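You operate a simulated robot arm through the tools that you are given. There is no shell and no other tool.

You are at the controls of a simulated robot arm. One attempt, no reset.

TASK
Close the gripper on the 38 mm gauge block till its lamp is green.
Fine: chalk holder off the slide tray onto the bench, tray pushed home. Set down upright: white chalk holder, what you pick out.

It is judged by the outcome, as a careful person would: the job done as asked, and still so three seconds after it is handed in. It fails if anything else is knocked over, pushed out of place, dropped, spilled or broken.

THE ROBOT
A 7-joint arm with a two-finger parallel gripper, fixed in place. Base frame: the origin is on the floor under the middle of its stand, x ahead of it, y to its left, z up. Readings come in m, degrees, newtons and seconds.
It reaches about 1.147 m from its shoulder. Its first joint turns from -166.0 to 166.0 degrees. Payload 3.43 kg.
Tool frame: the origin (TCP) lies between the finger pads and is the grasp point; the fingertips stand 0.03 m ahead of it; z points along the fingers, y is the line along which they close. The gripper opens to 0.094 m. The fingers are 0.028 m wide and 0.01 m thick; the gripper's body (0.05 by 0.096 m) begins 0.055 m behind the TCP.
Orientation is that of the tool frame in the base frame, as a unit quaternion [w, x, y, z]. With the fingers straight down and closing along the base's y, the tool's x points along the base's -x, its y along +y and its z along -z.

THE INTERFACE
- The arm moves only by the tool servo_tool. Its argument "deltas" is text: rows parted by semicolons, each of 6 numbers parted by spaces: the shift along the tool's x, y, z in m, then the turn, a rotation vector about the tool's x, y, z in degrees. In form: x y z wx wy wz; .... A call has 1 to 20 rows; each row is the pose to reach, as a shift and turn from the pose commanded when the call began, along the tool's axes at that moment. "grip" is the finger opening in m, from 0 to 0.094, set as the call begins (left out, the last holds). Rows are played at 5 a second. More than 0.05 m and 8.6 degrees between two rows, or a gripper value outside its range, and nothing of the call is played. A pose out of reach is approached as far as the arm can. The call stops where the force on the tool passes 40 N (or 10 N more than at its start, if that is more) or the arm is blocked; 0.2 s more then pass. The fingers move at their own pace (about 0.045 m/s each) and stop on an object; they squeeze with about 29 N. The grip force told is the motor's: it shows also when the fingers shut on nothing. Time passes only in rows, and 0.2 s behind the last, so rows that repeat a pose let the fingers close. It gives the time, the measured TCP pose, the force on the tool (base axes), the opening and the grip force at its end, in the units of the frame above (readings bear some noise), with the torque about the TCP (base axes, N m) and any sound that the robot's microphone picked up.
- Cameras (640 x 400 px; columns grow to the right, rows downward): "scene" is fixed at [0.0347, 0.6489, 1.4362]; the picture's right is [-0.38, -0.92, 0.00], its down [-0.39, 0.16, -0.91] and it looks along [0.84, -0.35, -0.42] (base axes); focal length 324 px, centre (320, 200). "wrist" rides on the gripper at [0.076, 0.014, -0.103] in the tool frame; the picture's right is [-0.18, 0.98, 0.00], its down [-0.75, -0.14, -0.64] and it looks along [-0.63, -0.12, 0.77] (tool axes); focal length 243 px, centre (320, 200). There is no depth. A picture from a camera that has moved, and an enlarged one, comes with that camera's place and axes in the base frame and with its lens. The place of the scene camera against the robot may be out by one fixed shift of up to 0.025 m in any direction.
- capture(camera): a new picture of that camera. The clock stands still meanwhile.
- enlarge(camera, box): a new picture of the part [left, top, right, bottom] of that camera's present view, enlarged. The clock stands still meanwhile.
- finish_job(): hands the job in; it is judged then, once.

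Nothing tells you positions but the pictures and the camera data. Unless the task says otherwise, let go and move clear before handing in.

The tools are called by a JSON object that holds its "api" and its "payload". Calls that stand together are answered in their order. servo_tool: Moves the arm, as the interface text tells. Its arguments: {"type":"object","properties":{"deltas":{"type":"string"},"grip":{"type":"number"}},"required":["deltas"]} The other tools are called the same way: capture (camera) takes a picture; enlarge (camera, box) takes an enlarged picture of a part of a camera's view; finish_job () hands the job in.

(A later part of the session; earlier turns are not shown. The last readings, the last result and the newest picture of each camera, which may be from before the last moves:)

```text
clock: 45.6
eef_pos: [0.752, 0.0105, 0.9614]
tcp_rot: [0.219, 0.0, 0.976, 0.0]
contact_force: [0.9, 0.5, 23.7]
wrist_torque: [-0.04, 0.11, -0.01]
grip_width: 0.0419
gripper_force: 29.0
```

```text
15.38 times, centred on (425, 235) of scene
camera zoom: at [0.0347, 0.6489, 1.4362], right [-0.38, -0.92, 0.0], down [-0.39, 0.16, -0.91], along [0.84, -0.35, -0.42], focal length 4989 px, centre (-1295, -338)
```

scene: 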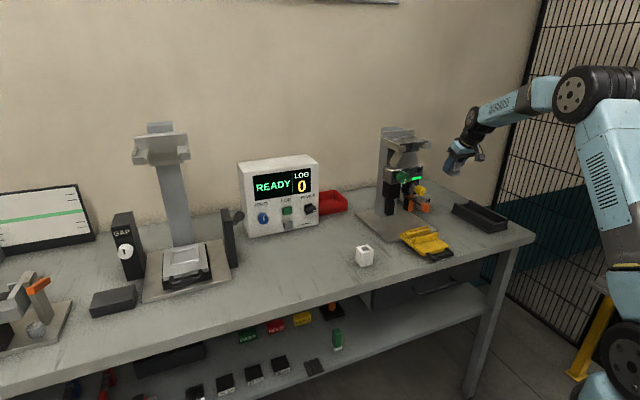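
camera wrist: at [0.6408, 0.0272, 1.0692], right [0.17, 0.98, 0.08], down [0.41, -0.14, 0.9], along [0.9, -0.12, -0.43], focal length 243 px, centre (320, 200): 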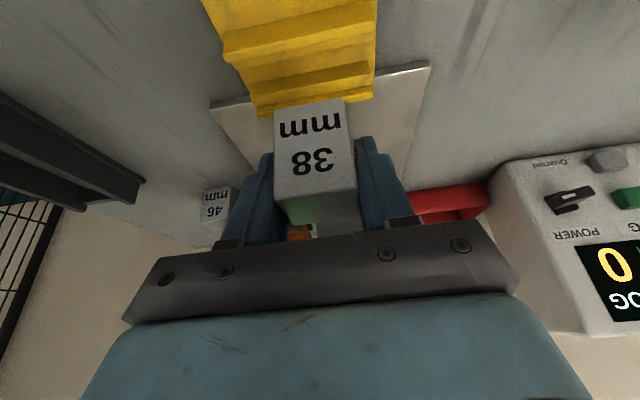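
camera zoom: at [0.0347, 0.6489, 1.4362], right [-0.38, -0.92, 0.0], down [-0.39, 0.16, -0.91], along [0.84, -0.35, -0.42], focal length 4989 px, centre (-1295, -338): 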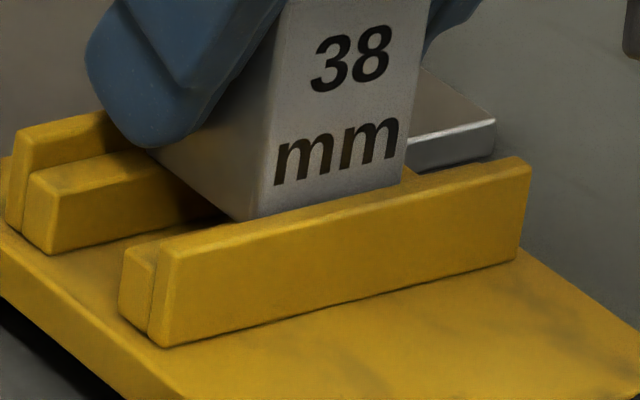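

Contact at the predicted ledge height, with the load centred under the block – it's seated flat. I relieve ~1 mm, then open the fingers partly.

{"api": "servo_tool", "payload": {"deltas": "-0.0004 0 -0.0008 0 0 0; -0.0004 0 -0.0008 0 0 0"}}

{"api": "servo_tool", "payload": {"deltas": "0 0 0 0 0 0; 0 0 0 0 0 0; 0 0 0 0 0 0; 0 0 0 0 0 0", "grip": 0.07}}

{"api": "capture", "payload": {"camera": "wrist"}}

{"api": "enlarge", "payload": {"camera": "scene", "box": [395, 205, 455, 250]}}

```text
clock: 46.2
eef_pos: [0.7523, 0.0097, 0.9602]
tcp_rot: [0.216, 0.001, 0.976, -0.001]
contact_force: [1.6, -2.4, 19.8]
wrist_torque: [-0.03, -0.37, -0.03]
grip_width: 0.0422
gripper_force: 28.7
```

```text
clock: 47.2
eef_pos: [0.7525, 0.011, 0.9587]
tcp_rot: [0.216, 0.0, 0.976, 0.0]
contact_force: [-0.1, -0.4, -0.4]
wrist_torque: [0.01, 0.0, -0.02]
grip_width: 0.0699
gripper_force: 0.1
```

```text
taken
camera wrist: at [0.6405, 0.025, 1.0212], right [0.17, 0.98, 0.08], down [0.41, -0.14, 0.9], along [0.9, -0.12, -0.43], focal length 243 px, centre (320, 200)
```

wrist: 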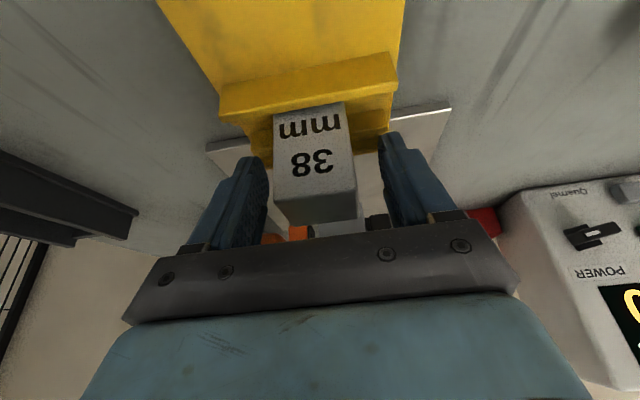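

```text
8.89 times, centred on (425, 228) of scene
camera zoom: at [0.0347, 0.6489, 1.4362], right [-0.38, -0.92, 0.0], down [-0.39, 0.16, -0.91], along [0.84, -0.35, -0.42], focal length 2883 px, centre (-613, -44)
```

zoom: 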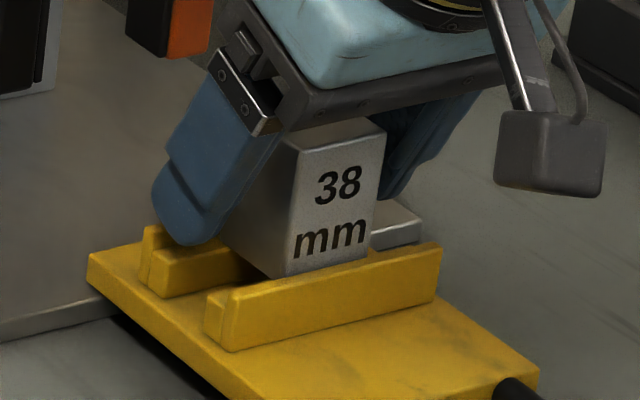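

The block stands in the pocket, released. I retreat along the tool axis.

{"api": "servo_tool", "payload": {"deltas": "0 0 -0.02 0 0 0; 0 0 -0.05 0 0 0; 0 0 -0.08 0 0 0; 0 0 -0.11 0 0 0; 0 0 -0.15 0 0 0; 0 0 -0.15 0 0 0"}}

{"api": "capture", "payload": {"camera": "wrist"}}

{"api": "enlarge", "payload": {"camera": "scene", "box": [385, 170, 465, 260]}}

```text
clock: 48.6
eef_pos: [0.6928, 0.0087, 1.0969]
tcp_rot: [0.217, 0.0, 0.976, 0.0]
contact_force: [-0.2, 0.1, 0.0]
wrist_torque: [0.01, 0.0, 0.02]
grip_width: 0.0699
gripper_force: 0.0
```

```text
taken
camera wrist: at [0.5798, 0.0229, 1.1579], right [0.17, 0.98, 0.08], down [0.41, -0.14, 0.9], along [0.9, -0.12, -0.43], focal length 243 px, centre (320, 200)
```

wrist: 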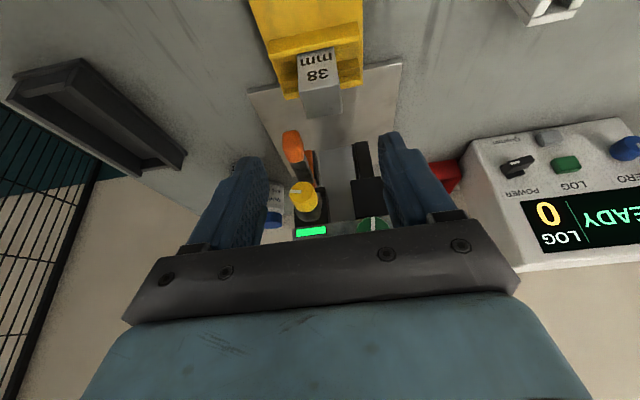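

```text
4.44 times, centred on (425, 215) of scene
camera zoom: at [0.0347, 0.6489, 1.4362], right [-0.38, -0.92, 0.0], down [-0.39, 0.16, -0.91], along [0.84, -0.35, -0.42], focal length 1441 px, centre (-147, 133)
```

zoom: 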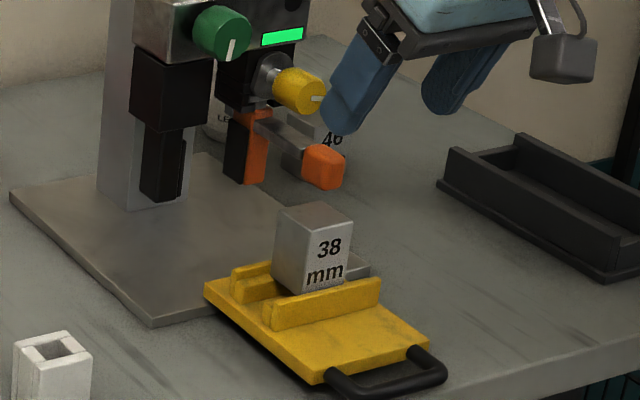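

The block sits neatly on the tray. Before pushing the tray home I check the lateral alignment of the block with the jaws.

{"api": "enlarge", "payload": {"camera": "wrist", "box": [270, 40, 410, 140]}}

{"api": "enlarge", "payload": {"camera": "wrist", "box": [270, 120, 400, 240]}}

```text
4.00 times, centred on (340, 90) of wrist
camera zoom: at [0.5798, 0.0229, 1.1579], right [0.17, 0.98, 0.08], down [0.41, -0.14, 0.9], along [0.9, -0.12, -0.43], focal length 970 px, centre (240, 640)
```

zoom: 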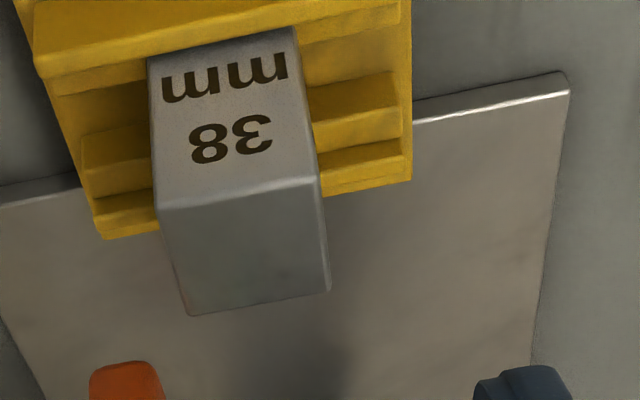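

```text
3.33 times, centred on (335, 180) of wrist
camera zoom: at [0.5798, 0.0229, 1.1579], right [0.17, 0.98, 0.08], down [0.41, -0.14, 0.9], along [0.9, -0.12, -0.43], focal length 809 px, centre (270, 267)
```

zoom: 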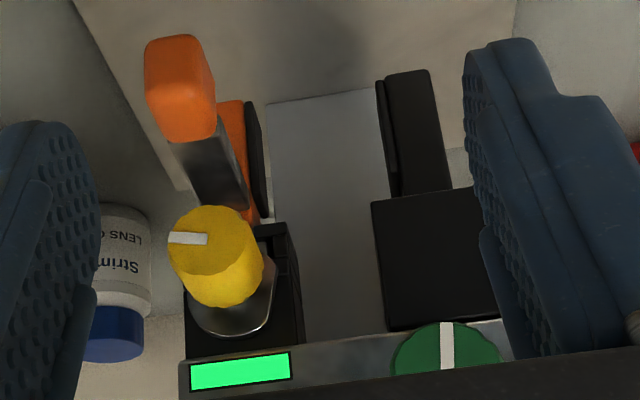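

Block spans y≈-0.0075..0.030 and the jaw pads y≈-0.013..0.039, so it will pass between them with 5+ mm each side. I'll back off, close my fingers and measure the tray handle for pushing.

{"api": "servo_tool", "payload": {"deltas": "0.0268 0 -0.0271 0 0 0; 0.0537 0 -0.0542 0 0 0; 0.0805 0 -0.0812 0 0 0; 0.1073 0 -0.1083 0 0 0; 0.1073 0 -0.1083 0 0 0", "grip": 0.0}}

{"api": "capture", "payload": {"camera": "wrist"}}

{"api": "enlarge", "payload": {"camera": "wrist", "box": [240, 0, 400, 130]}}

{"api": "enlarge", "payload": {"camera": "scene", "box": [400, 220, 470, 265]}}

```text
clock: 49.8
eef_pos: [0.5456, 0.0114, 1.1481]
tcp_rot: [0.215, 0.0, 0.977, 0.0]
contact_force: [-0.8, -0.9, -0.5]
wrist_torque: [0.02, 0.0, 0.0]
grip_width: 0.0
gripper_force: 28.6
```

```text
taken
camera wrist: at [0.4325, 0.0258, 1.2097], right [0.17, 0.98, 0.08], down [0.41, -0.14, 0.9], along [0.9, -0.12, -0.43], focal length 243 px, centre (320, 200)
```

wrist: 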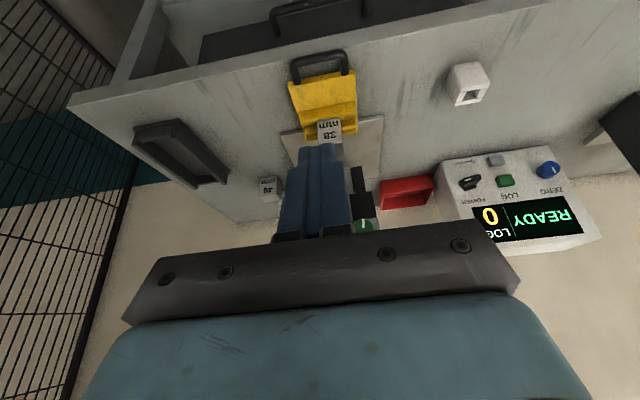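

```text
3.08 times, centred on (320, 65) of wrist
camera zoom: at [0.4325, 0.0258, 1.2097], right [0.17, 0.98, 0.08], down [0.41, -0.14, 0.9], along [0.9, -0.12, -0.43], focal length 746 px, centre (320, 615)
```

zoom: 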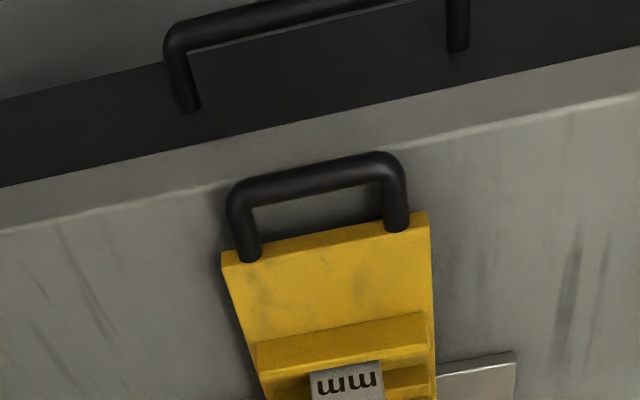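

```text
8.89 times, centred on (435, 242) of scene
camera zoom: at [0.0347, 0.6489, 1.4362], right [-0.38, -0.92, 0.0], down [-0.39, 0.16, -0.91], along [0.84, -0.35, -0.42], focal length 2883 px, centre (-702, -178)
```

zoom: 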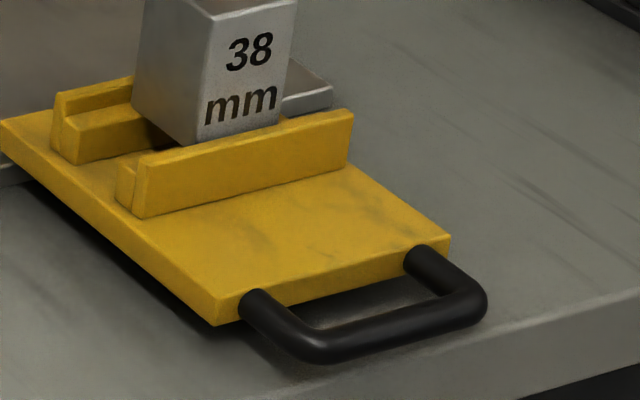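

The handle bar is near x≈0.643, z≈0.90, overhanging the bench edge (x≈0.652). I'll come down in front of it with closed, nearly vertical fingers, tips just above bench height.

{"api": "servo_tool", "payload": {"deltas": "0.0101 0 0.0373 0 2.8 0; 0.0202 0 0.0746 0 5.7 0; 0.0304 0 0.1119 0 8.5 0; 0.0405 0 0.1492 0 11.3 0; 0.0506 0 0.1865 0 14.2 0; 0.0607 0 0.2238 0 17 0; 0.0607 0 0.2238 0 17 0"}}

{"api": "capture", "payload": {"camera": "wrist"}}

{"api": "enlarge", "payload": {"camera": "scene", "box": [380, 170, 540, 290]}}

```text
clock: 51.4
eef_pos: [0.5849, 0.0087, 0.9211]
tcp_rot: [0.069, 0.001, 0.998, 0.0]
contact_force: [-0.3, 0.9, -0.8]
wrist_torque: [0.0, -0.01, -0.02]
grip_width: 0.0002
gripper_force: 28.9
```

```text
taken
camera wrist: at [0.4956, 0.0231, 1.0128], right [0.18, 0.98, 0.03], down [0.66, -0.14, 0.74], along [0.73, -0.12, -0.67], focal length 243 px, centre (320, 200)
```

wrist: 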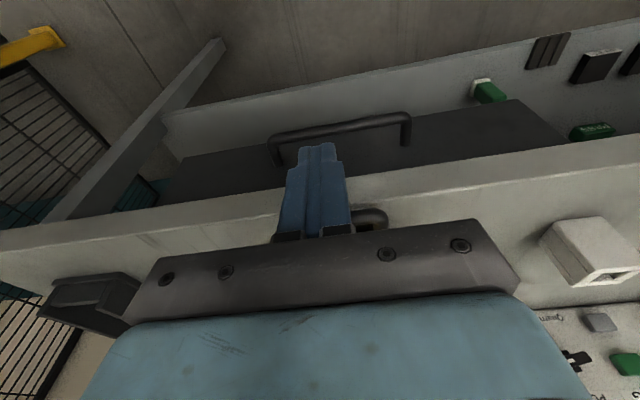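

```text
3.33 times, centred on (460, 230) of scene
camera zoom: at [0.0347, 0.6489, 1.4362], right [-0.38, -0.92, 0.0], down [-0.39, 0.16, -0.91], along [0.84, -0.35, -0.42], focal length 1081 px, centre (-147, 100)
```

zoom: 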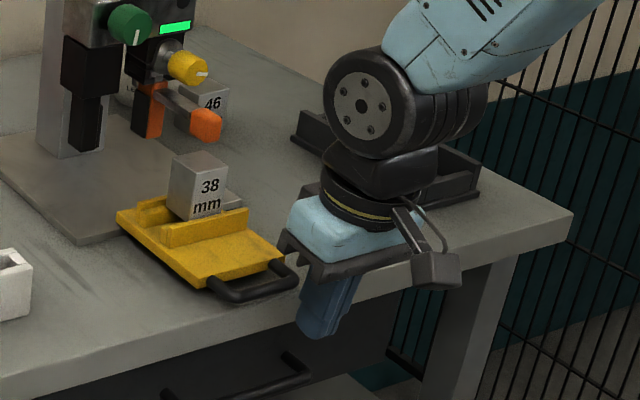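

The fingers are in front of the handle at the right height. I start pushing forward slowly and check that the tray slides.

{"api": "servo_tool", "payload": {"deltas": "-0.0099 0.001 0.0014 0 0 0; -0.0198 0.002 0.0028 0 0 0; -0.0297 0.002 0.0042 0 0 0; -0.0376 0.002 0.0053 0 0 0; -0.0446 0.002 0.0063 0 0 0; -0.0495 0.002 0.007 0 0 0; -0.0495 0.002 0.007 0 0 0"}}

{"api": "enlarge", "payload": {"camera": "scene", "box": [380, 170, 540, 290]}}

```text
clock: 53.0
eef_pos: [0.6354, 0.0117, 0.9208]
tcp_rot: [0.069, 0.0, 0.998, 0.0]
contact_force: [0.8, 0.1, 0.3]
wrist_torque: [-0.01, 0.0, 0.02]
grip_width: 0.0001
gripper_force: 29.1
```

```text
3.33 times, centred on (460, 230) of scene
camera zoom: at [0.0347, 0.6489, 1.4362], right [-0.38, -0.92, 0.0], down [-0.39, 0.16, -0.91], along [0.84, -0.35, -0.42], focal length 1081 px, centre (-147, 100)
```

zoom: 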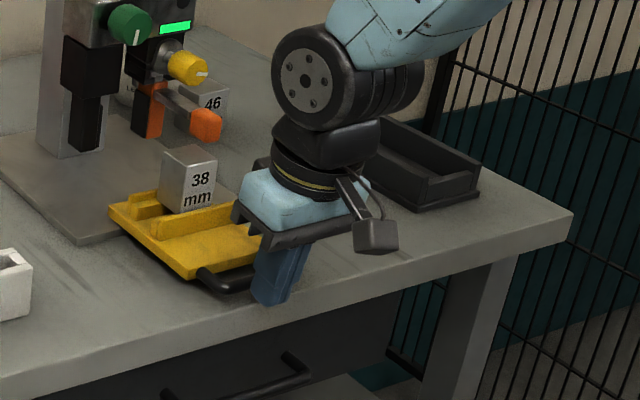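

The tray slides easily with the block standing. Continuing in steps.

{"api": "servo_tool", "payload": {"deltas": "-0.0079 0 0.0011 0 0 0; -0.0158 0 0.0022 0 0 0; -0.0238 0 0.0033 0 0 0; -0.0317 0 0.0045 0 0 0; -0.0396 0 0.0056 0 0 0; -0.0475 0 0.0067 0 0 0; -0.0475 0 0.0067 0 0 0"}}

{"api": "enlarge", "payload": {"camera": "scene", "box": [370, 160, 490, 260]}}

{"api": "capture", "payload": {"camera": "wrist"}}

```text
clock: 54.6
eef_pos: [0.6822, 0.0117, 0.9197]
tcp_rot: [0.07, 0.0, 0.998, 0.0]
contact_force: [-0.6, 0.2, 0.1]
wrist_torque: [0.03, 0.03, -0.02]
grip_width: 0.0
gripper_force: 29.4
```

```text
4.00 times, centred on (430, 210) of scene
camera zoom: at [0.0347, 0.6489, 1.4362], right [-0.38, -0.92, 0.0], down [-0.39, 0.16, -0.91], along [0.84, -0.35, -0.42], focal length 1297 px, centre (-120, 160)
```

zoom: 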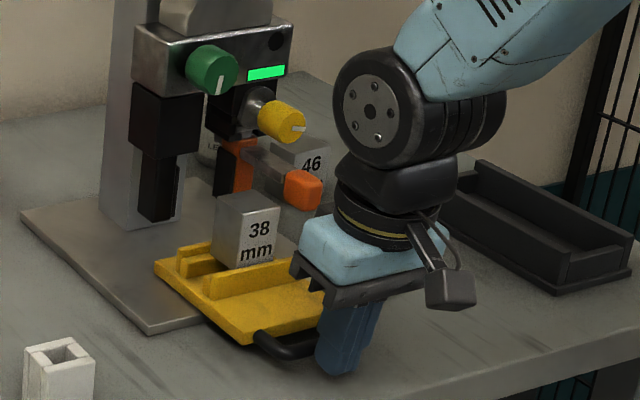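

```text
taken
camera wrist: at [0.5929, 0.0268, 1.0115], right [0.18, 0.98, 0.03], down [0.66, -0.14, 0.74], along [0.73, -0.12, -0.67], focal length 243 px, centre (320, 200)
```

wrist: 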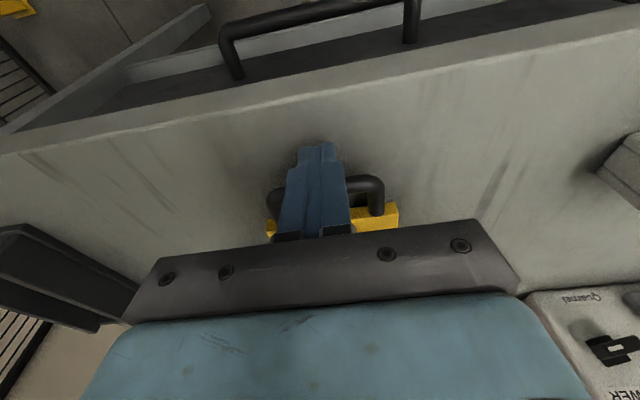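

Going well; the block is approaching the jaws and passes left of the lever. I'll continue another 30 mm with a check.

{"api": "servo_tool", "payload": {"deltas": "-0.0069 0 0.001 0 0 0; -0.0139 0 0.002 0 0 0; -0.0208 0 0.0029 0 0 0; -0.0277 0 0.0039 0 0 0; -0.0277 0 0.0039 0 0 0"}}

{"api": "enlarge", "payload": {"camera": "scene", "box": [370, 160, 470, 250]}}

{"api": "capture", "payload": {"camera": "wrist"}}

```text
clock: 55.8
eef_pos: [0.7106, 0.0128, 0.9205]
tcp_rot: [0.07, 0.001, 0.998, 0.0]
contact_force: [-0.3, 0.2, -0.3]
wrist_torque: [0.02, 0.0, 0.03]
grip_width: 0.0002
gripper_force: 28.6
```

```text
4.44 times, centred on (420, 205) of scene
camera zoom: at [0.0347, 0.6489, 1.4362], right [-0.38, -0.92, 0.0], down [-0.39, 0.16, -0.91], along [0.84, -0.35, -0.42], focal length 1441 px, centre (-124, 178)
```

zoom: 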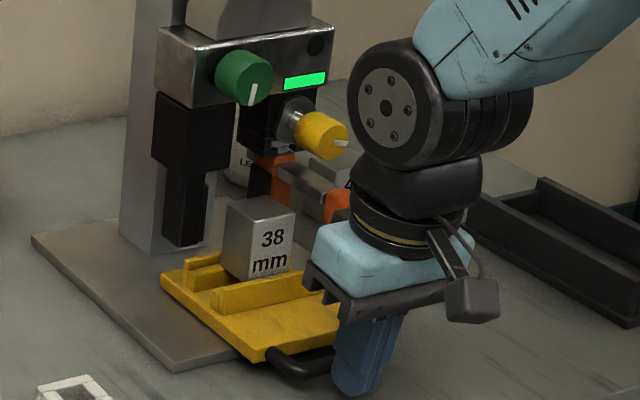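

```text
taken
camera wrist: at [0.6219, 0.0269, 1.0106], right [0.18, 0.98, 0.03], down [0.66, -0.14, 0.74], along [0.73, -0.12, -0.67], focal length 243 px, centre (320, 200)
```

wrist: 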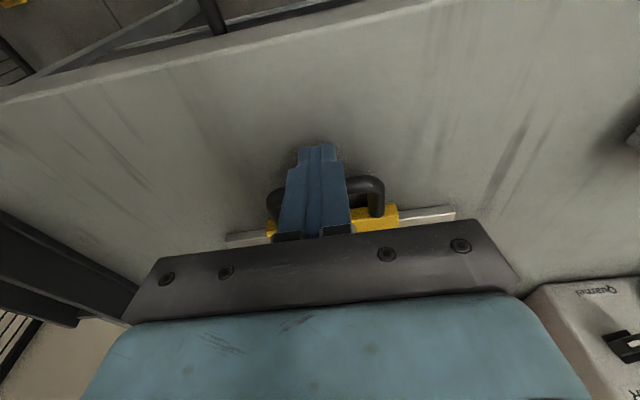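

Still free. Pushing on in smaller steps, watching for the stop.

{"api": "servo_tool", "payload": {"deltas": "-0.005 0 0.0007 0 0 0; -0.0099 0 0.0014 0 0 0; -0.0149 0 0.0021 0 0 0; -0.0149 0 0.0021 0 0 0"}}

{"api": "enlarge", "payload": {"camera": "scene", "box": [370, 160, 470, 250]}}

```text
clock: 56.8
eef_pos: [0.7267, 0.0117, 0.9191]
tcp_rot: [0.07, 0.001, 0.998, 0.0]
contact_force: [0.3, 1.3, 0.5]
wrist_torque: [0.0, 0.0, 0.02]
grip_width: 0.0001
gripper_force: 29.4
```

```text
4.44 times, centred on (420, 205) of scene
camera zoom: at [0.0347, 0.6489, 1.4362], right [-0.38, -0.92, 0.0], down [-0.39, 0.16, -0.91], along [0.84, -0.35, -0.42], focal length 1441 px, centre (-124, 178)
```

zoom: 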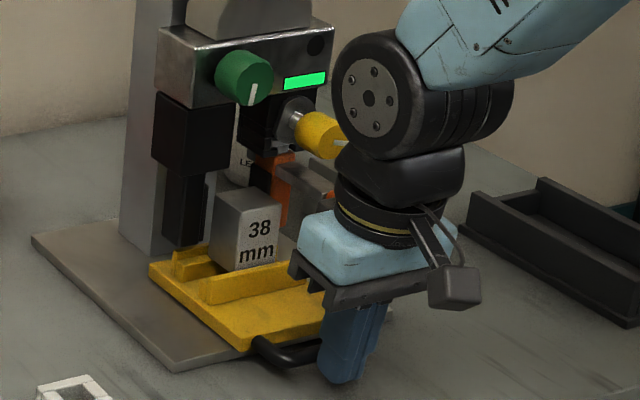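

The wrist still has ~6 cm to the yellow knob. Pushing the next 12 mm.

{"api": "servo_tool", "payload": {"deltas": "-0.004 0 0.0006 0 0 0; -0.0079 0 0.0011 0 0 0; -0.0119 0 0.0017 0 0 0; -0.0119 0 0.0017 0 0 0"}}

{"api": "enlarge", "payload": {"camera": "scene", "box": [370, 160, 470, 250]}}

```text
clock: 57.8
eef_pos: [0.74, 0.0116, 0.9197]
tcp_rot: [0.07, 0.0, 0.998, 0.0]
contact_force: [-0.3, -0.2, -0.3]
wrist_torque: [-0.04, 0.01, 0.0]
grip_width: 0.0002
gripper_force: 28.7
```

```text
4.44 times, centred on (420, 205) of scene
camera zoom: at [0.0347, 0.6489, 1.4362], right [-0.38, -0.92, 0.0], down [-0.39, 0.16, -0.91], along [0.84, -0.35, -0.42], focal length 1441 px, centre (-124, 178)
```

zoom: 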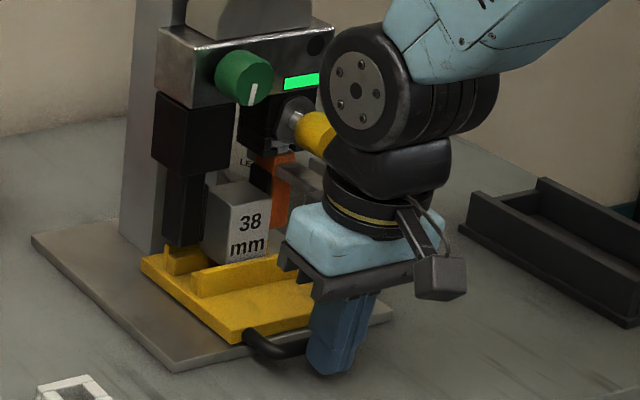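

No stop yet and clearances remain (about 28 mm to the lever). Pushing on gently.

{"api": "servo_tool", "payload": {"deltas": "-0.003 0 0.0004 0 0 0; -0.0059 0 0.0008 0 0 0; -0.0079 0 0.0011 0 0 0; -0.0079 0 0.0011 0 0 0"}}

{"api": "enlarge", "payload": {"camera": "scene", "box": [370, 160, 470, 250]}}

```text
clock: 58.8
eef_pos: [0.7474, 0.0129, 0.9198]
tcp_rot: [0.069, 0.0, 0.998, 0.0]
contact_force: [0.5, 0.4, 0.7]
wrist_torque: [-0.01, 0.0, 0.01]
grip_width: 0.0
gripper_force: 29.1
```

```text
4.44 times, centred on (420, 205) of scene
camera zoom: at [0.0347, 0.6489, 1.4362], right [-0.38, -0.92, 0.0], down [-0.39, 0.16, -0.91], along [0.84, -0.35, -0.42], focal length 1441 px, centre (-124, 178)
```

zoom: 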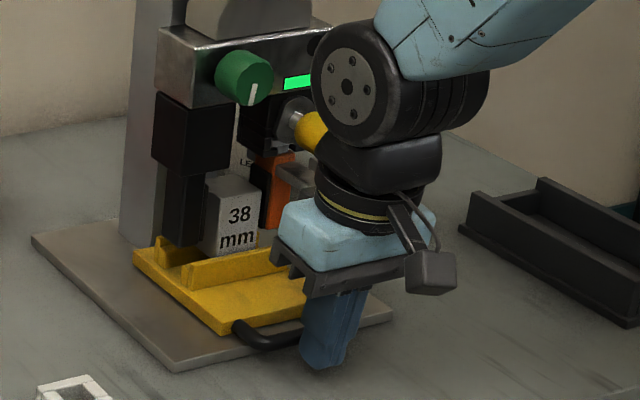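

Still sliding freely; the block is now between the jaws. A closer look at the tray's rear end before going on.

{"api": "enlarge", "payload": {"camera": "scene", "box": [385, 190, 435, 240]}}

```text
8.00 times, centred on (410, 215) of scene
camera zoom: at [0.0347, 0.6489, 1.4362], right [-0.38, -0.92, 0.0], down [-0.39, 0.16, -0.91], along [0.84, -0.35, -0.42], focal length 2594 px, centre (-400, 80)
```

zoom: 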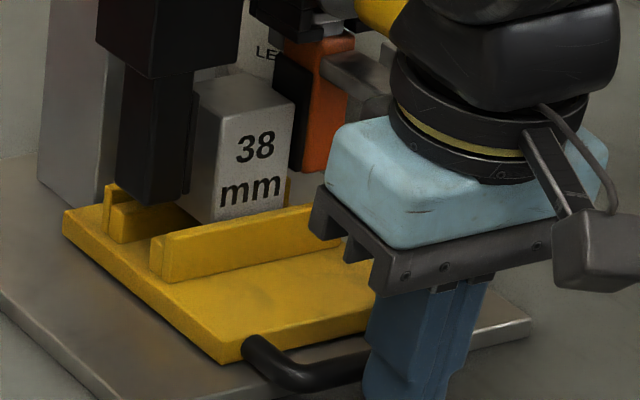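

The block is between the jaw pads and the tray seems to have a little travel left. I push another 5 mm, watching the force.

{"api": "servo_tool", "payload": {"deltas": "-0.002 0 0.0003 0 0 0; -0.004 0 0.0006 0 0 0; -0.005 0 0.0007 0 0 0; -0.005 0 0.0007 0 0 0"}}

{"api": "enlarge", "payload": {"camera": "scene", "box": [385, 190, 435, 240]}}

```text
clock: 59.8
eef_pos: [0.7515, 0.0122, 0.9203]
tcp_rot: [0.069, 0.0, 0.998, 0.001]
contact_force: [0.2, -0.3, 0.1]
wrist_torque: [-0.02, -0.02, -0.01]
grip_width: 0.0
gripper_force: 28.7
```

```text
8.00 times, centred on (410, 215) of scene
camera zoom: at [0.0347, 0.6489, 1.4362], right [-0.38, -0.92, 0.0], down [-0.39, 0.16, -0.91], along [0.84, -0.35, -0.42], focal length 2594 px, centre (-400, 80)
```

zoom: 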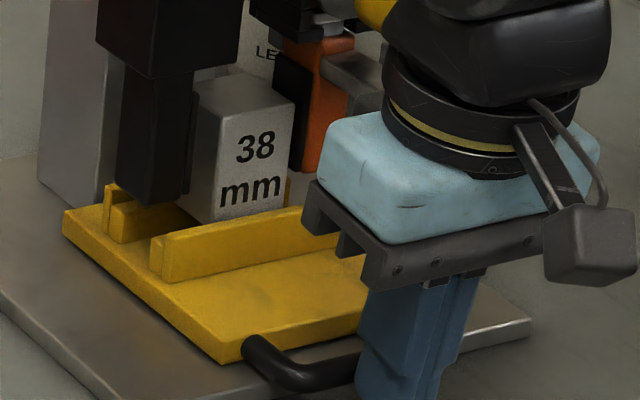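

The tray did not move in this last step while I did, so it appears to have seated home ahead of my fingers. I'll push 3 mm more to confirm a firm stop.

{"api": "servo_tool", "payload": {"deltas": "-0.001 0 0.0001 0 0 0; -0.002 0 0.0003 0 0 0; -0.003 0 0.0004 0 0 0; -0.003 0 0.0004 0 0 0"}}

{"api": "enlarge", "payload": {"camera": "scene", "box": [385, 190, 435, 240]}}

```text
clock: 60.8
eef_pos: [0.7514, 0.0131, 0.9189]
tcp_rot: [0.068, 0.0, 0.998, 0.0]
contact_force: [-27.8, 1.6, -3.7]
wrist_torque: [0.09, 0.7, 0.04]
grip_width: 0.0
gripper_force: 28.9
```

```text
8.00 times, centred on (410, 215) of scene
camera zoom: at [0.0347, 0.6489, 1.4362], right [-0.38, -0.92, 0.0], down [-0.39, 0.16, -0.91], along [0.84, -0.35, -0.42], focal length 2594 px, centre (-400, 80)
```

zoom: 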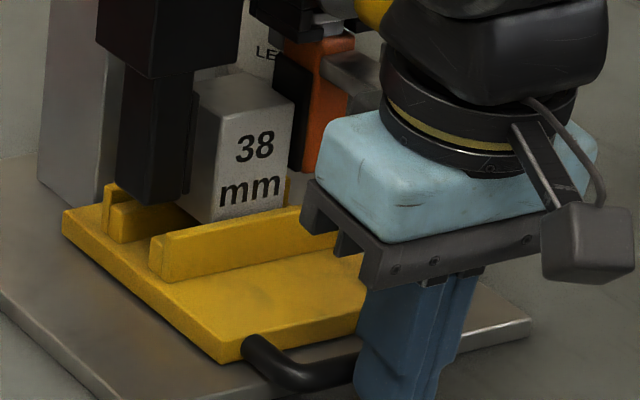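

The stop is firm (28 N), so the tray is home. I back away, rise, open my fingers for a clear camera view and inspect.

{"api": "servo_tool", "payload": {"deltas": "0.02 0 -0.0028 0 0 0; 0.05 0 -0.007 0 0 0; 0.0792 0 -0.0111 0 0 0; 0.1 0 -0.05 0 -4 0; 0.11 0 -0.095 0 -9 0; 0.115 0 -0.14 0 -13 0; 0.12 0 -0.18 0 -17 0; 0.12 0 -0.18 0 -17 0"}}

{"api": "servo_tool", "payload": {"deltas": "0 0 0 0 0 0; 0 0 0 0 0 0; 0 0 0 0 0 0; 0 0 0 0 0 0; 0 0 0 0 0 0; 0 0 0 0 0 0", "grip": 0.094}}

{"api": "capture", "payload": {"camera": "wrist"}}

{"api": "capture", "payload": {"camera": "scene"}}

```text
clock: 62.6
eef_pos: [0.6057, 0.0125, 1.0829]
tcp_rot: [0.217, 0.0, 0.976, 0.0]
contact_force: [-0.3, -0.1, 0.0]
wrist_torque: [0.01, 0.03, 0.01]
grip_width: 0.0001
gripper_force: 28.7
```

```text
clock: 64.0
eef_pos: [0.6068, 0.0117, 1.0809]
tcp_rot: [0.216, 0.0, 0.976, -0.001]
contact_force: [-0.3, 0.2, -0.3]
wrist_torque: [-0.04, 0.01, 0.01]
grip_width: 0.0942
gripper_force: 0.0
```

```text
taken
camera wrist: at [0.4944, 0.0263, 1.1433], right [0.17, 0.98, 0.08], down [0.41, -0.14, 0.9], along [0.9, -0.12, -0.43], focal length 243 px, centre (320, 200)
```

wrist: 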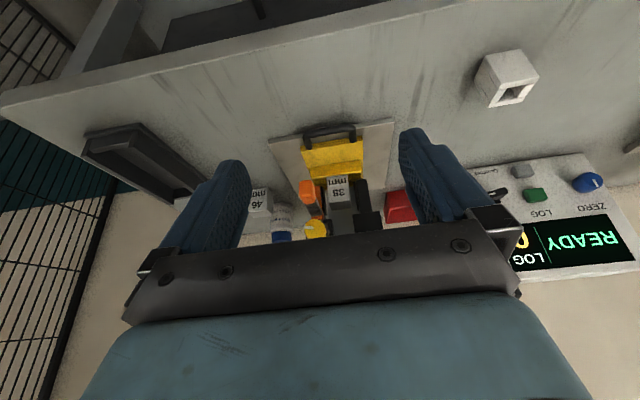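

```text
taken
```

scene: 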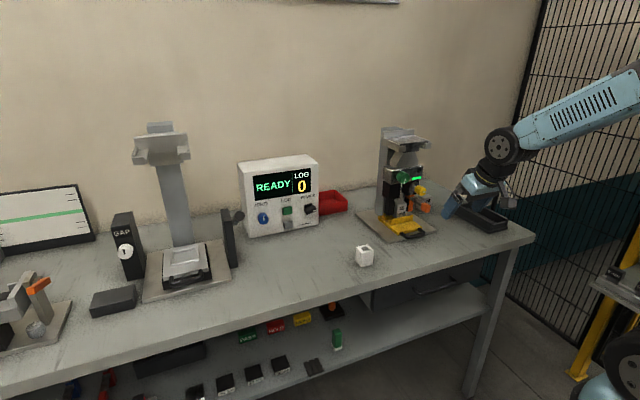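

The tray is home with the 38 mm block between the bench gripper's jaws. Zooming to see the jaw state and lamp.

{"api": "enlarge", "payload": {"camera": "wrist", "box": [280, 120, 400, 240]}}

{"api": "enlarge", "payload": {"camera": "scene", "box": [375, 155, 445, 245]}}

{"api": "enlarge", "payload": {"camera": "scene", "box": [390, 160, 430, 190]}}

```text
3.33 times, centred on (340, 180) of wrist
camera zoom: at [0.4944, 0.0263, 1.1433], right [0.17, 0.98, 0.08], down [0.41, -0.14, 0.9], along [0.9, -0.12, -0.43], focal length 809 px, centre (253, 267)
```

zoom: 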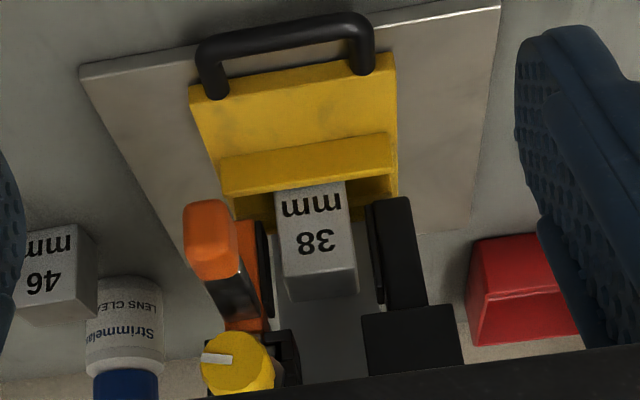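

```text
4.44 times, centred on (410, 200) of scene
camera zoom: at [0.0347, 0.6489, 1.4362], right [-0.38, -0.92, 0.0], down [-0.39, 0.16, -0.91], along [0.84, -0.35, -0.42], focal length 1441 px, centre (-80, 200)
```

zoom: 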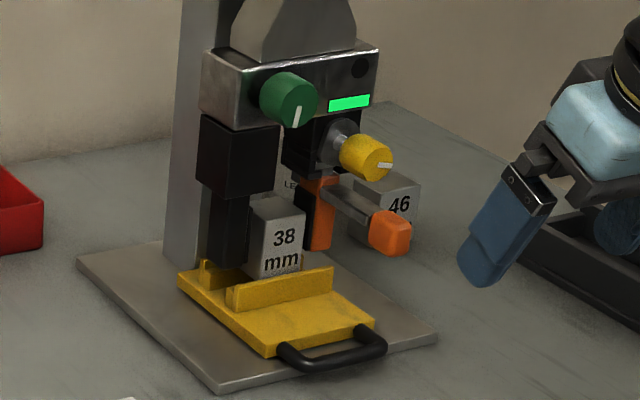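

```text
13.33 times, centred on (410, 175) of scene
camera zoom: at [0.0347, 0.6489, 1.4362], right [-0.38, -0.92, 0.0], down [-0.39, 0.16, -0.91], along [0.84, -0.35, -0.42], focal length 4324 px, centre (-880, 533)
```

zoom: 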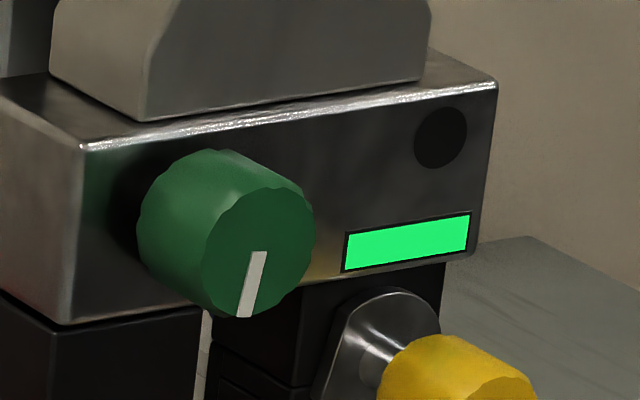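

The block stands between the pads with a small gap on each side; the round dark spot on the body looks like an unlit lamp. I'll zoom tightly on the lever, yellow knob and lamp to understand the mechanism.

{"api": "enlarge", "payload": {"camera": "wrist", "box": [295, 170, 360, 235]}}

{"api": "enlarge", "payload": {"camera": "scene", "box": [405, 170, 440, 220]}}

```text
6.15 times, centred on (328, 202) of wrist
camera zoom: at [0.4944, 0.0263, 1.1433], right [0.17, 0.98, 0.08], down [0.41, -0.14, 0.9], along [0.9, -0.12, -0.43], focal length 1493 px, centre (274, 185)
```

zoom: 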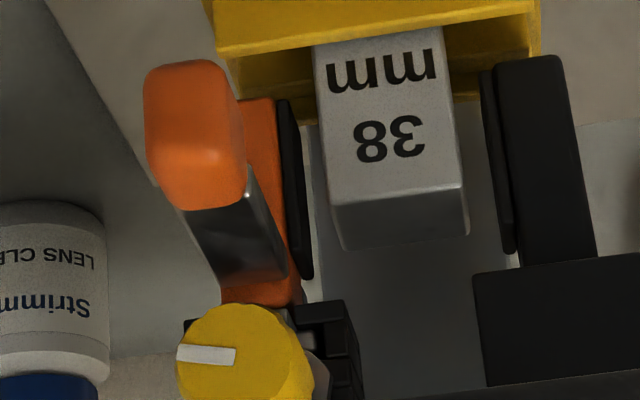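

```text
8.00 times, centred on (422, 195) of scene
camera zoom: at [0.0347, 0.6489, 1.4362], right [-0.38, -0.92, 0.0], down [-0.39, 0.16, -0.91], along [0.84, -0.35, -0.42], focal length 2594 px, centre (-500, 240)
```

zoom: 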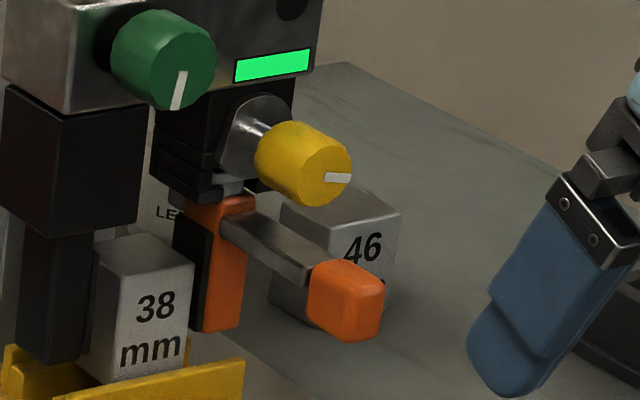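

The orange finger hangs on a slide rail with its lever in front; the yellow knob looks like a clamp screw on that slide, the green knob sits on the body. I'll try the lever first: pre-grasp in front of it with fingers at 50 mm.

{"api": "servo_tool", "payload": {"deltas": "-0.0273 -0.0105 0.0185 0 -2.5 0; -0.0545 -0.021 0.037 0 -5 0; -0.0818 -0.0315 0.0554 0 -7.5 0; -0.109 -0.042 0.0739 0 -10 0; -0.109 -0.042 0.0739 0 -10 0", "grip": 0.05}}

{"api": "capture", "payload": {"camera": "wrist"}}

{"api": "enlarge", "payload": {"camera": "scene", "box": [385, 155, 465, 235]}}

```text
clock: 65.2
eef_pos: [0.7379, -0.0293, 1.0596]
tcp_rot: [0.301, -0.001, 0.954, 0.001]
contact_force: [0.2, -0.7, 0.3]
wrist_torque: [0.02, 0.01, 0.0]
grip_width: 0.0502
gripper_force: 0.0
```

```text
taken
camera wrist: at [0.6178, -0.0156, 1.1004], right [0.15, 0.98, 0.11], down [0.25, -0.14, 0.96], along [0.96, -0.12, -0.27], focal length 243 px, centre (320, 200)
```

wrist: 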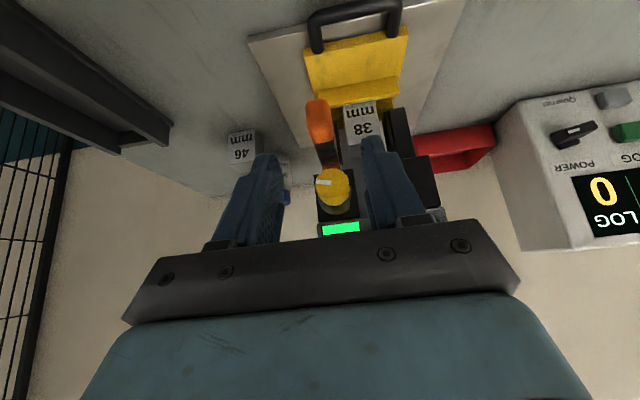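

```text
5.00 times, centred on (425, 195) of scene
camera zoom: at [0.0347, 0.6489, 1.4362], right [-0.38, -0.92, 0.0], down [-0.39, 0.16, -0.91], along [0.84, -0.35, -0.42], focal length 1622 px, centre (-205, 225)
```

zoom: 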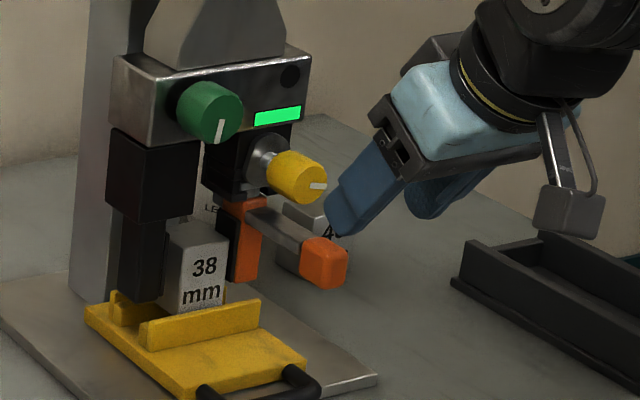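

I have a close view of the lever and lamp strip. Zooming for its exact place.

{"api": "enlarge", "payload": {"camera": "wrist", "box": [290, 80, 430, 240]}}

```text
2.50 times, centred on (360, 160) of wrist
camera zoom: at [0.6178, -0.0156, 1.1004], right [0.15, 0.98, 0.11], down [0.25, -0.14, 0.96], along [0.96, -0.12, -0.27], focal length 606 px, centre (220, 300)
```

zoom: 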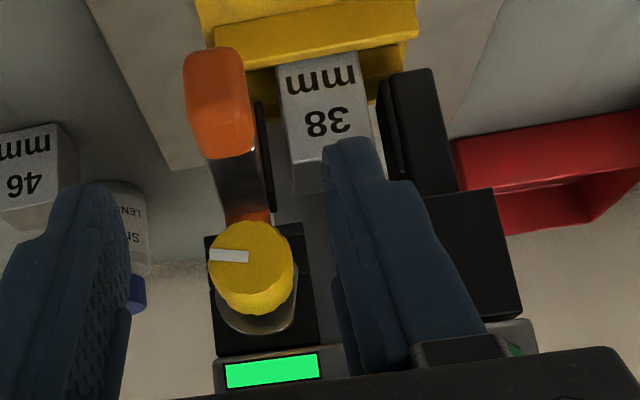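

The lever's grip is at about (0.799, -0.031, 0.981). I advance so my fingers straddle it loosely.

{"api": "servo_tool", "payload": {"deltas": "0 -0.0005 0.028 0 0 0; 0 -0.001 0.056 0 0 0; 0 -0.0015 0.083 0 0 0; 0 -0.0015 0.083 0 0 0"}}

{"api": "capture", "payload": {"camera": "wrist"}}

{"api": "enlarge", "payload": {"camera": "scene", "box": [385, 155, 465, 235]}}

```text
clock: 66.2
eef_pos: [0.7888, -0.0312, 0.9928]
tcp_rot: [0.301, 0.0, 0.954, -0.001]
contact_force: [0.1, -0.8, 0.2]
wrist_torque: [0.01, 0.01, 0.02]
grip_width: 0.05
gripper_force: 0.0
```

```text
taken
camera wrist: at [0.6677, -0.0165, 1.0337], right [0.15, 0.98, 0.11], down [0.25, -0.14, 0.96], along [0.96, -0.12, -0.27], focal length 243 px, centre (320, 200)
```

wrist: 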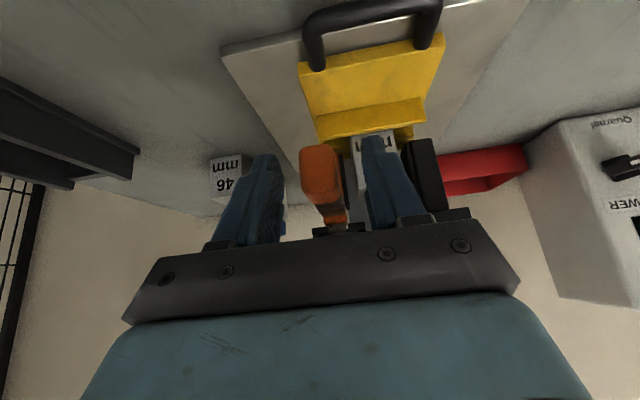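

```text
5.00 times, centred on (425, 195) of scene
camera zoom: at [0.0347, 0.6489, 1.4362], right [-0.38, -0.92, 0.0], down [-0.39, 0.16, -0.91], along [0.84, -0.35, -0.42], focal length 1622 px, centre (-205, 225)
```

zoom: 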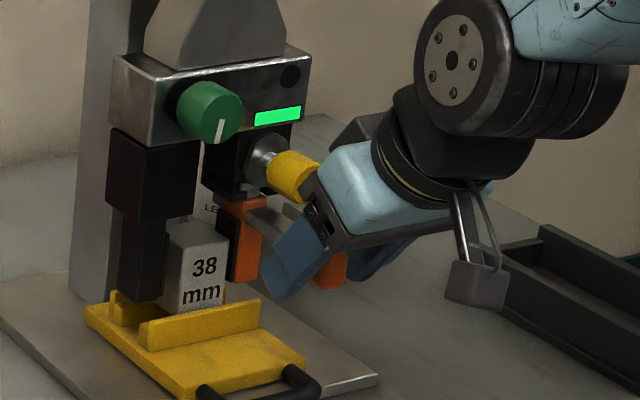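

The fingers loosely straddle the lever. I'll narrow them and nudge the lever gently toward the block (+y), watching force and movement.

{"api": "servo_tool", "payload": {"deltas": "0 0 0 0 0 0; 0 0 0 0 0 0; 0 0 0 0 0 0; 0 0.002 0 0 0 0; 0 0.004 0 0 0 0; 0 0.006 0 0 0 0; 0 0.006 0 0 0 0", "grip": 0.036}}

{"api": "enlarge", "payload": {"camera": "wrist", "box": [240, 100, 460, 240]}}

{"api": "enlarge", "payload": {"camera": "scene", "box": [385, 155, 465, 235]}}

```text
clock: 67.8
eef_pos: [0.7878, -0.025, 0.993]
tcp_rot: [0.301, 0.0, 0.954, 0.0]
contact_force: [0.3, -0.2, 0.5]
wrist_torque: [0.03, -0.03, -0.02]
grip_width: 0.036
gripper_force: 0.0
```

```text
2.86 times, centred on (350, 170) of wrist
camera zoom: at [0.6674, -0.0104, 1.0335], right [0.15, 0.98, 0.11], down [0.25, -0.14, 0.96], along [0.96, -0.12, -0.27], focal length 693 px, centre (234, 286)
```

zoom: 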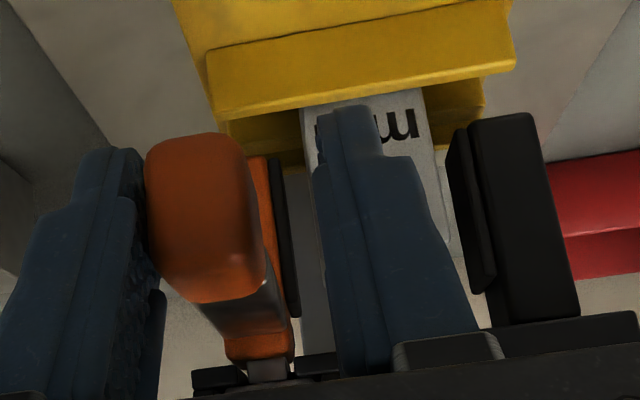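

```text
5.00 times, centred on (425, 195) of scene
camera zoom: at [0.0347, 0.6489, 1.4362], right [-0.38, -0.92, 0.0], down [-0.39, 0.16, -0.91], along [0.84, -0.35, -0.42], focal length 1622 px, centre (-205, 225)
```

zoom: 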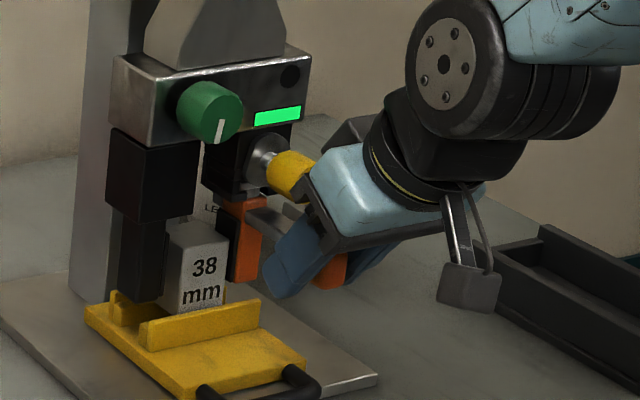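

My right finger now just touches the lever grip. Nudging 2–3 mm more toward the block.

{"api": "servo_tool", "payload": {"deltas": "0 0.001 0 0 0 0; 0 0.002 0 0 0 0; 0 0.003 0 0 0 0; 0 0.003 0 0 0 0"}}

{"api": "enlarge", "payload": {"camera": "wrist", "box": [240, 100, 460, 240]}}

```text
clock: 68.8
eef_pos: [0.7883, -0.0221, 0.9928]
tcp_rot: [0.3, 0.0, 0.954, -0.001]
contact_force: [-1.0, -0.2, -0.4]
wrist_torque: [0.0, -0.04, 0.03]
grip_width: 0.036
gripper_force: 0.1
```

```text
2.86 times, centred on (350, 170) of wrist
camera zoom: at [0.6677, -0.0077, 1.0339], right [0.15, 0.98, 0.11], down [0.25, -0.14, 0.96], along [0.96, -0.12, -0.27], focal length 693 px, centre (234, 286)
```

zoom: 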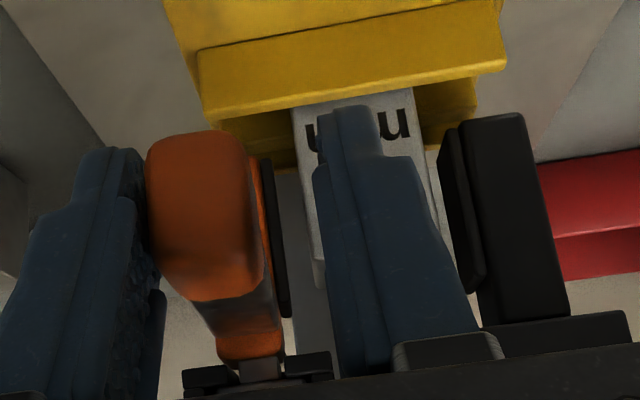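

The lever grip moves with almost no force while the orange finger stays in place, so the lever pivots. I continue a few mm to see what it does.

{"api": "servo_tool", "payload": {"deltas": "0 0.002 0 0 0 0; 0 0.004 0 0 0 0; 0 0.005 0 0 0 0; 0 0.005 0 0 0 0"}}

{"api": "enlarge", "payload": {"camera": "wrist", "box": [240, 100, 460, 240]}}

{"api": "enlarge", "payload": {"camera": "scene", "box": [385, 155, 465, 235]}}

```text
clock: 69.8
eef_pos: [0.7887, -0.0166, 0.992]
tcp_rot: [0.301, 0.0, 0.954, 0.0]
contact_force: [0.7, 0.1, -0.6]
wrist_torque: [0.02, 0.01, 0.0]
grip_width: 0.0359
gripper_force: 0.1
```

```text
2.86 times, centred on (350, 170) of wrist
camera zoom: at [0.6675, -0.0021, 1.0332], right [0.15, 0.98, 0.11], down [0.25, -0.14, 0.96], along [0.96, -0.12, -0.27], focal length 693 px, centre (234, 286)
```

zoom: 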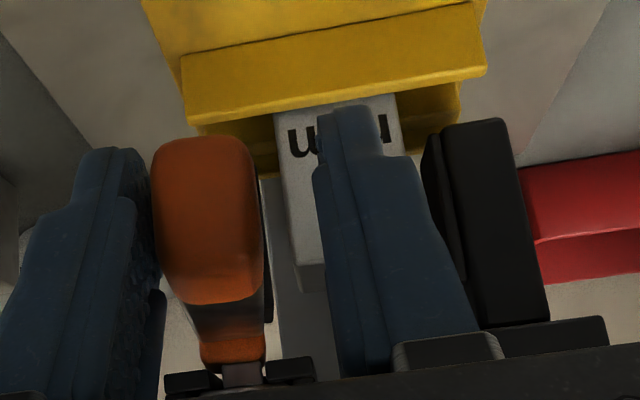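

```text
5.00 times, centred on (425, 195) of scene
camera zoom: at [0.0347, 0.6489, 1.4362], right [-0.38, -0.92, 0.0], down [-0.39, 0.16, -0.91], along [0.84, -0.35, -0.42], focal length 1622 px, centre (-205, 225)
```

zoom: 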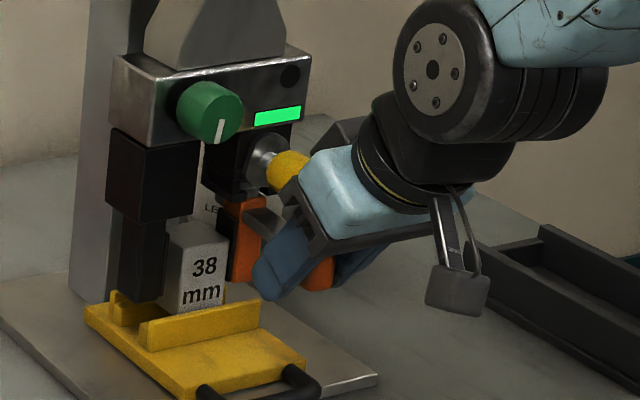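

The lever grip has swung ~8 mm inward with no force, the orange finger seems still. I'll retreat to see the state unobstructed.

{"api": "servo_tool", "payload": {"deltas": "0 0 -0.028 0 0 0; 0 0 -0.056 0 0 0; 0 0 -0.083 0 0 0; 0 0 -0.083 0 0 0", "grip": 0.05}}

{"api": "enlarge", "payload": {"camera": "wrist", "box": [270, 80, 410, 240]}}

{"api": "enlarge", "payload": {"camera": "scene", "box": [405, 170, 440, 220]}}

```text
clock: 70.8
eef_pos: [0.7414, -0.0189, 1.0606]
tcp_rot: [0.301, 0.0, 0.954, 0.0]
contact_force: [-0.8, 0.1, -0.7]
wrist_torque: [0.0, -0.01, 0.02]
grip_width: 0.05
gripper_force: 0.1
```

```text
2.50 times, centred on (340, 160) of wrist
camera zoom: at [0.6207, -0.0037, 1.1019], right [0.15, 0.98, 0.11], down [0.25, -0.14, 0.96], along [0.96, -0.12, -0.27], focal length 606 px, centre (270, 300)
```

zoom: 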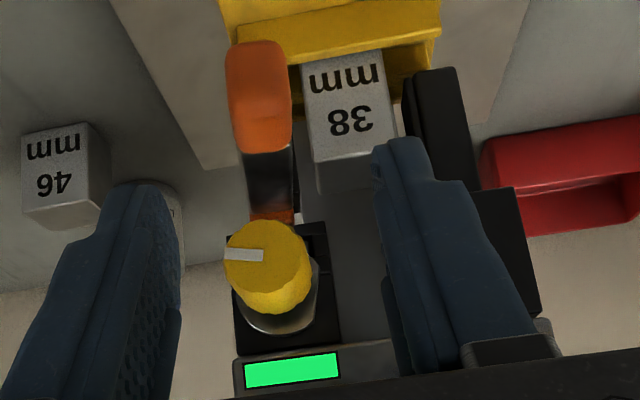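

```text
8.00 times, centred on (422, 195) of scene
camera zoom: at [0.0347, 0.6489, 1.4362], right [-0.38, -0.92, 0.0], down [-0.39, 0.16, -0.91], along [0.84, -0.35, -0.42], focal length 2594 px, centre (-500, 240)
```

zoom: 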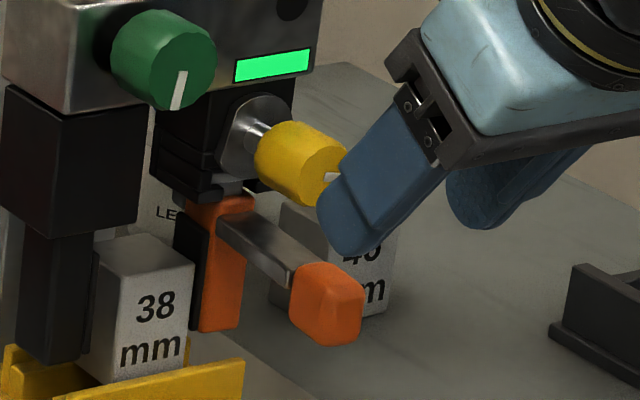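

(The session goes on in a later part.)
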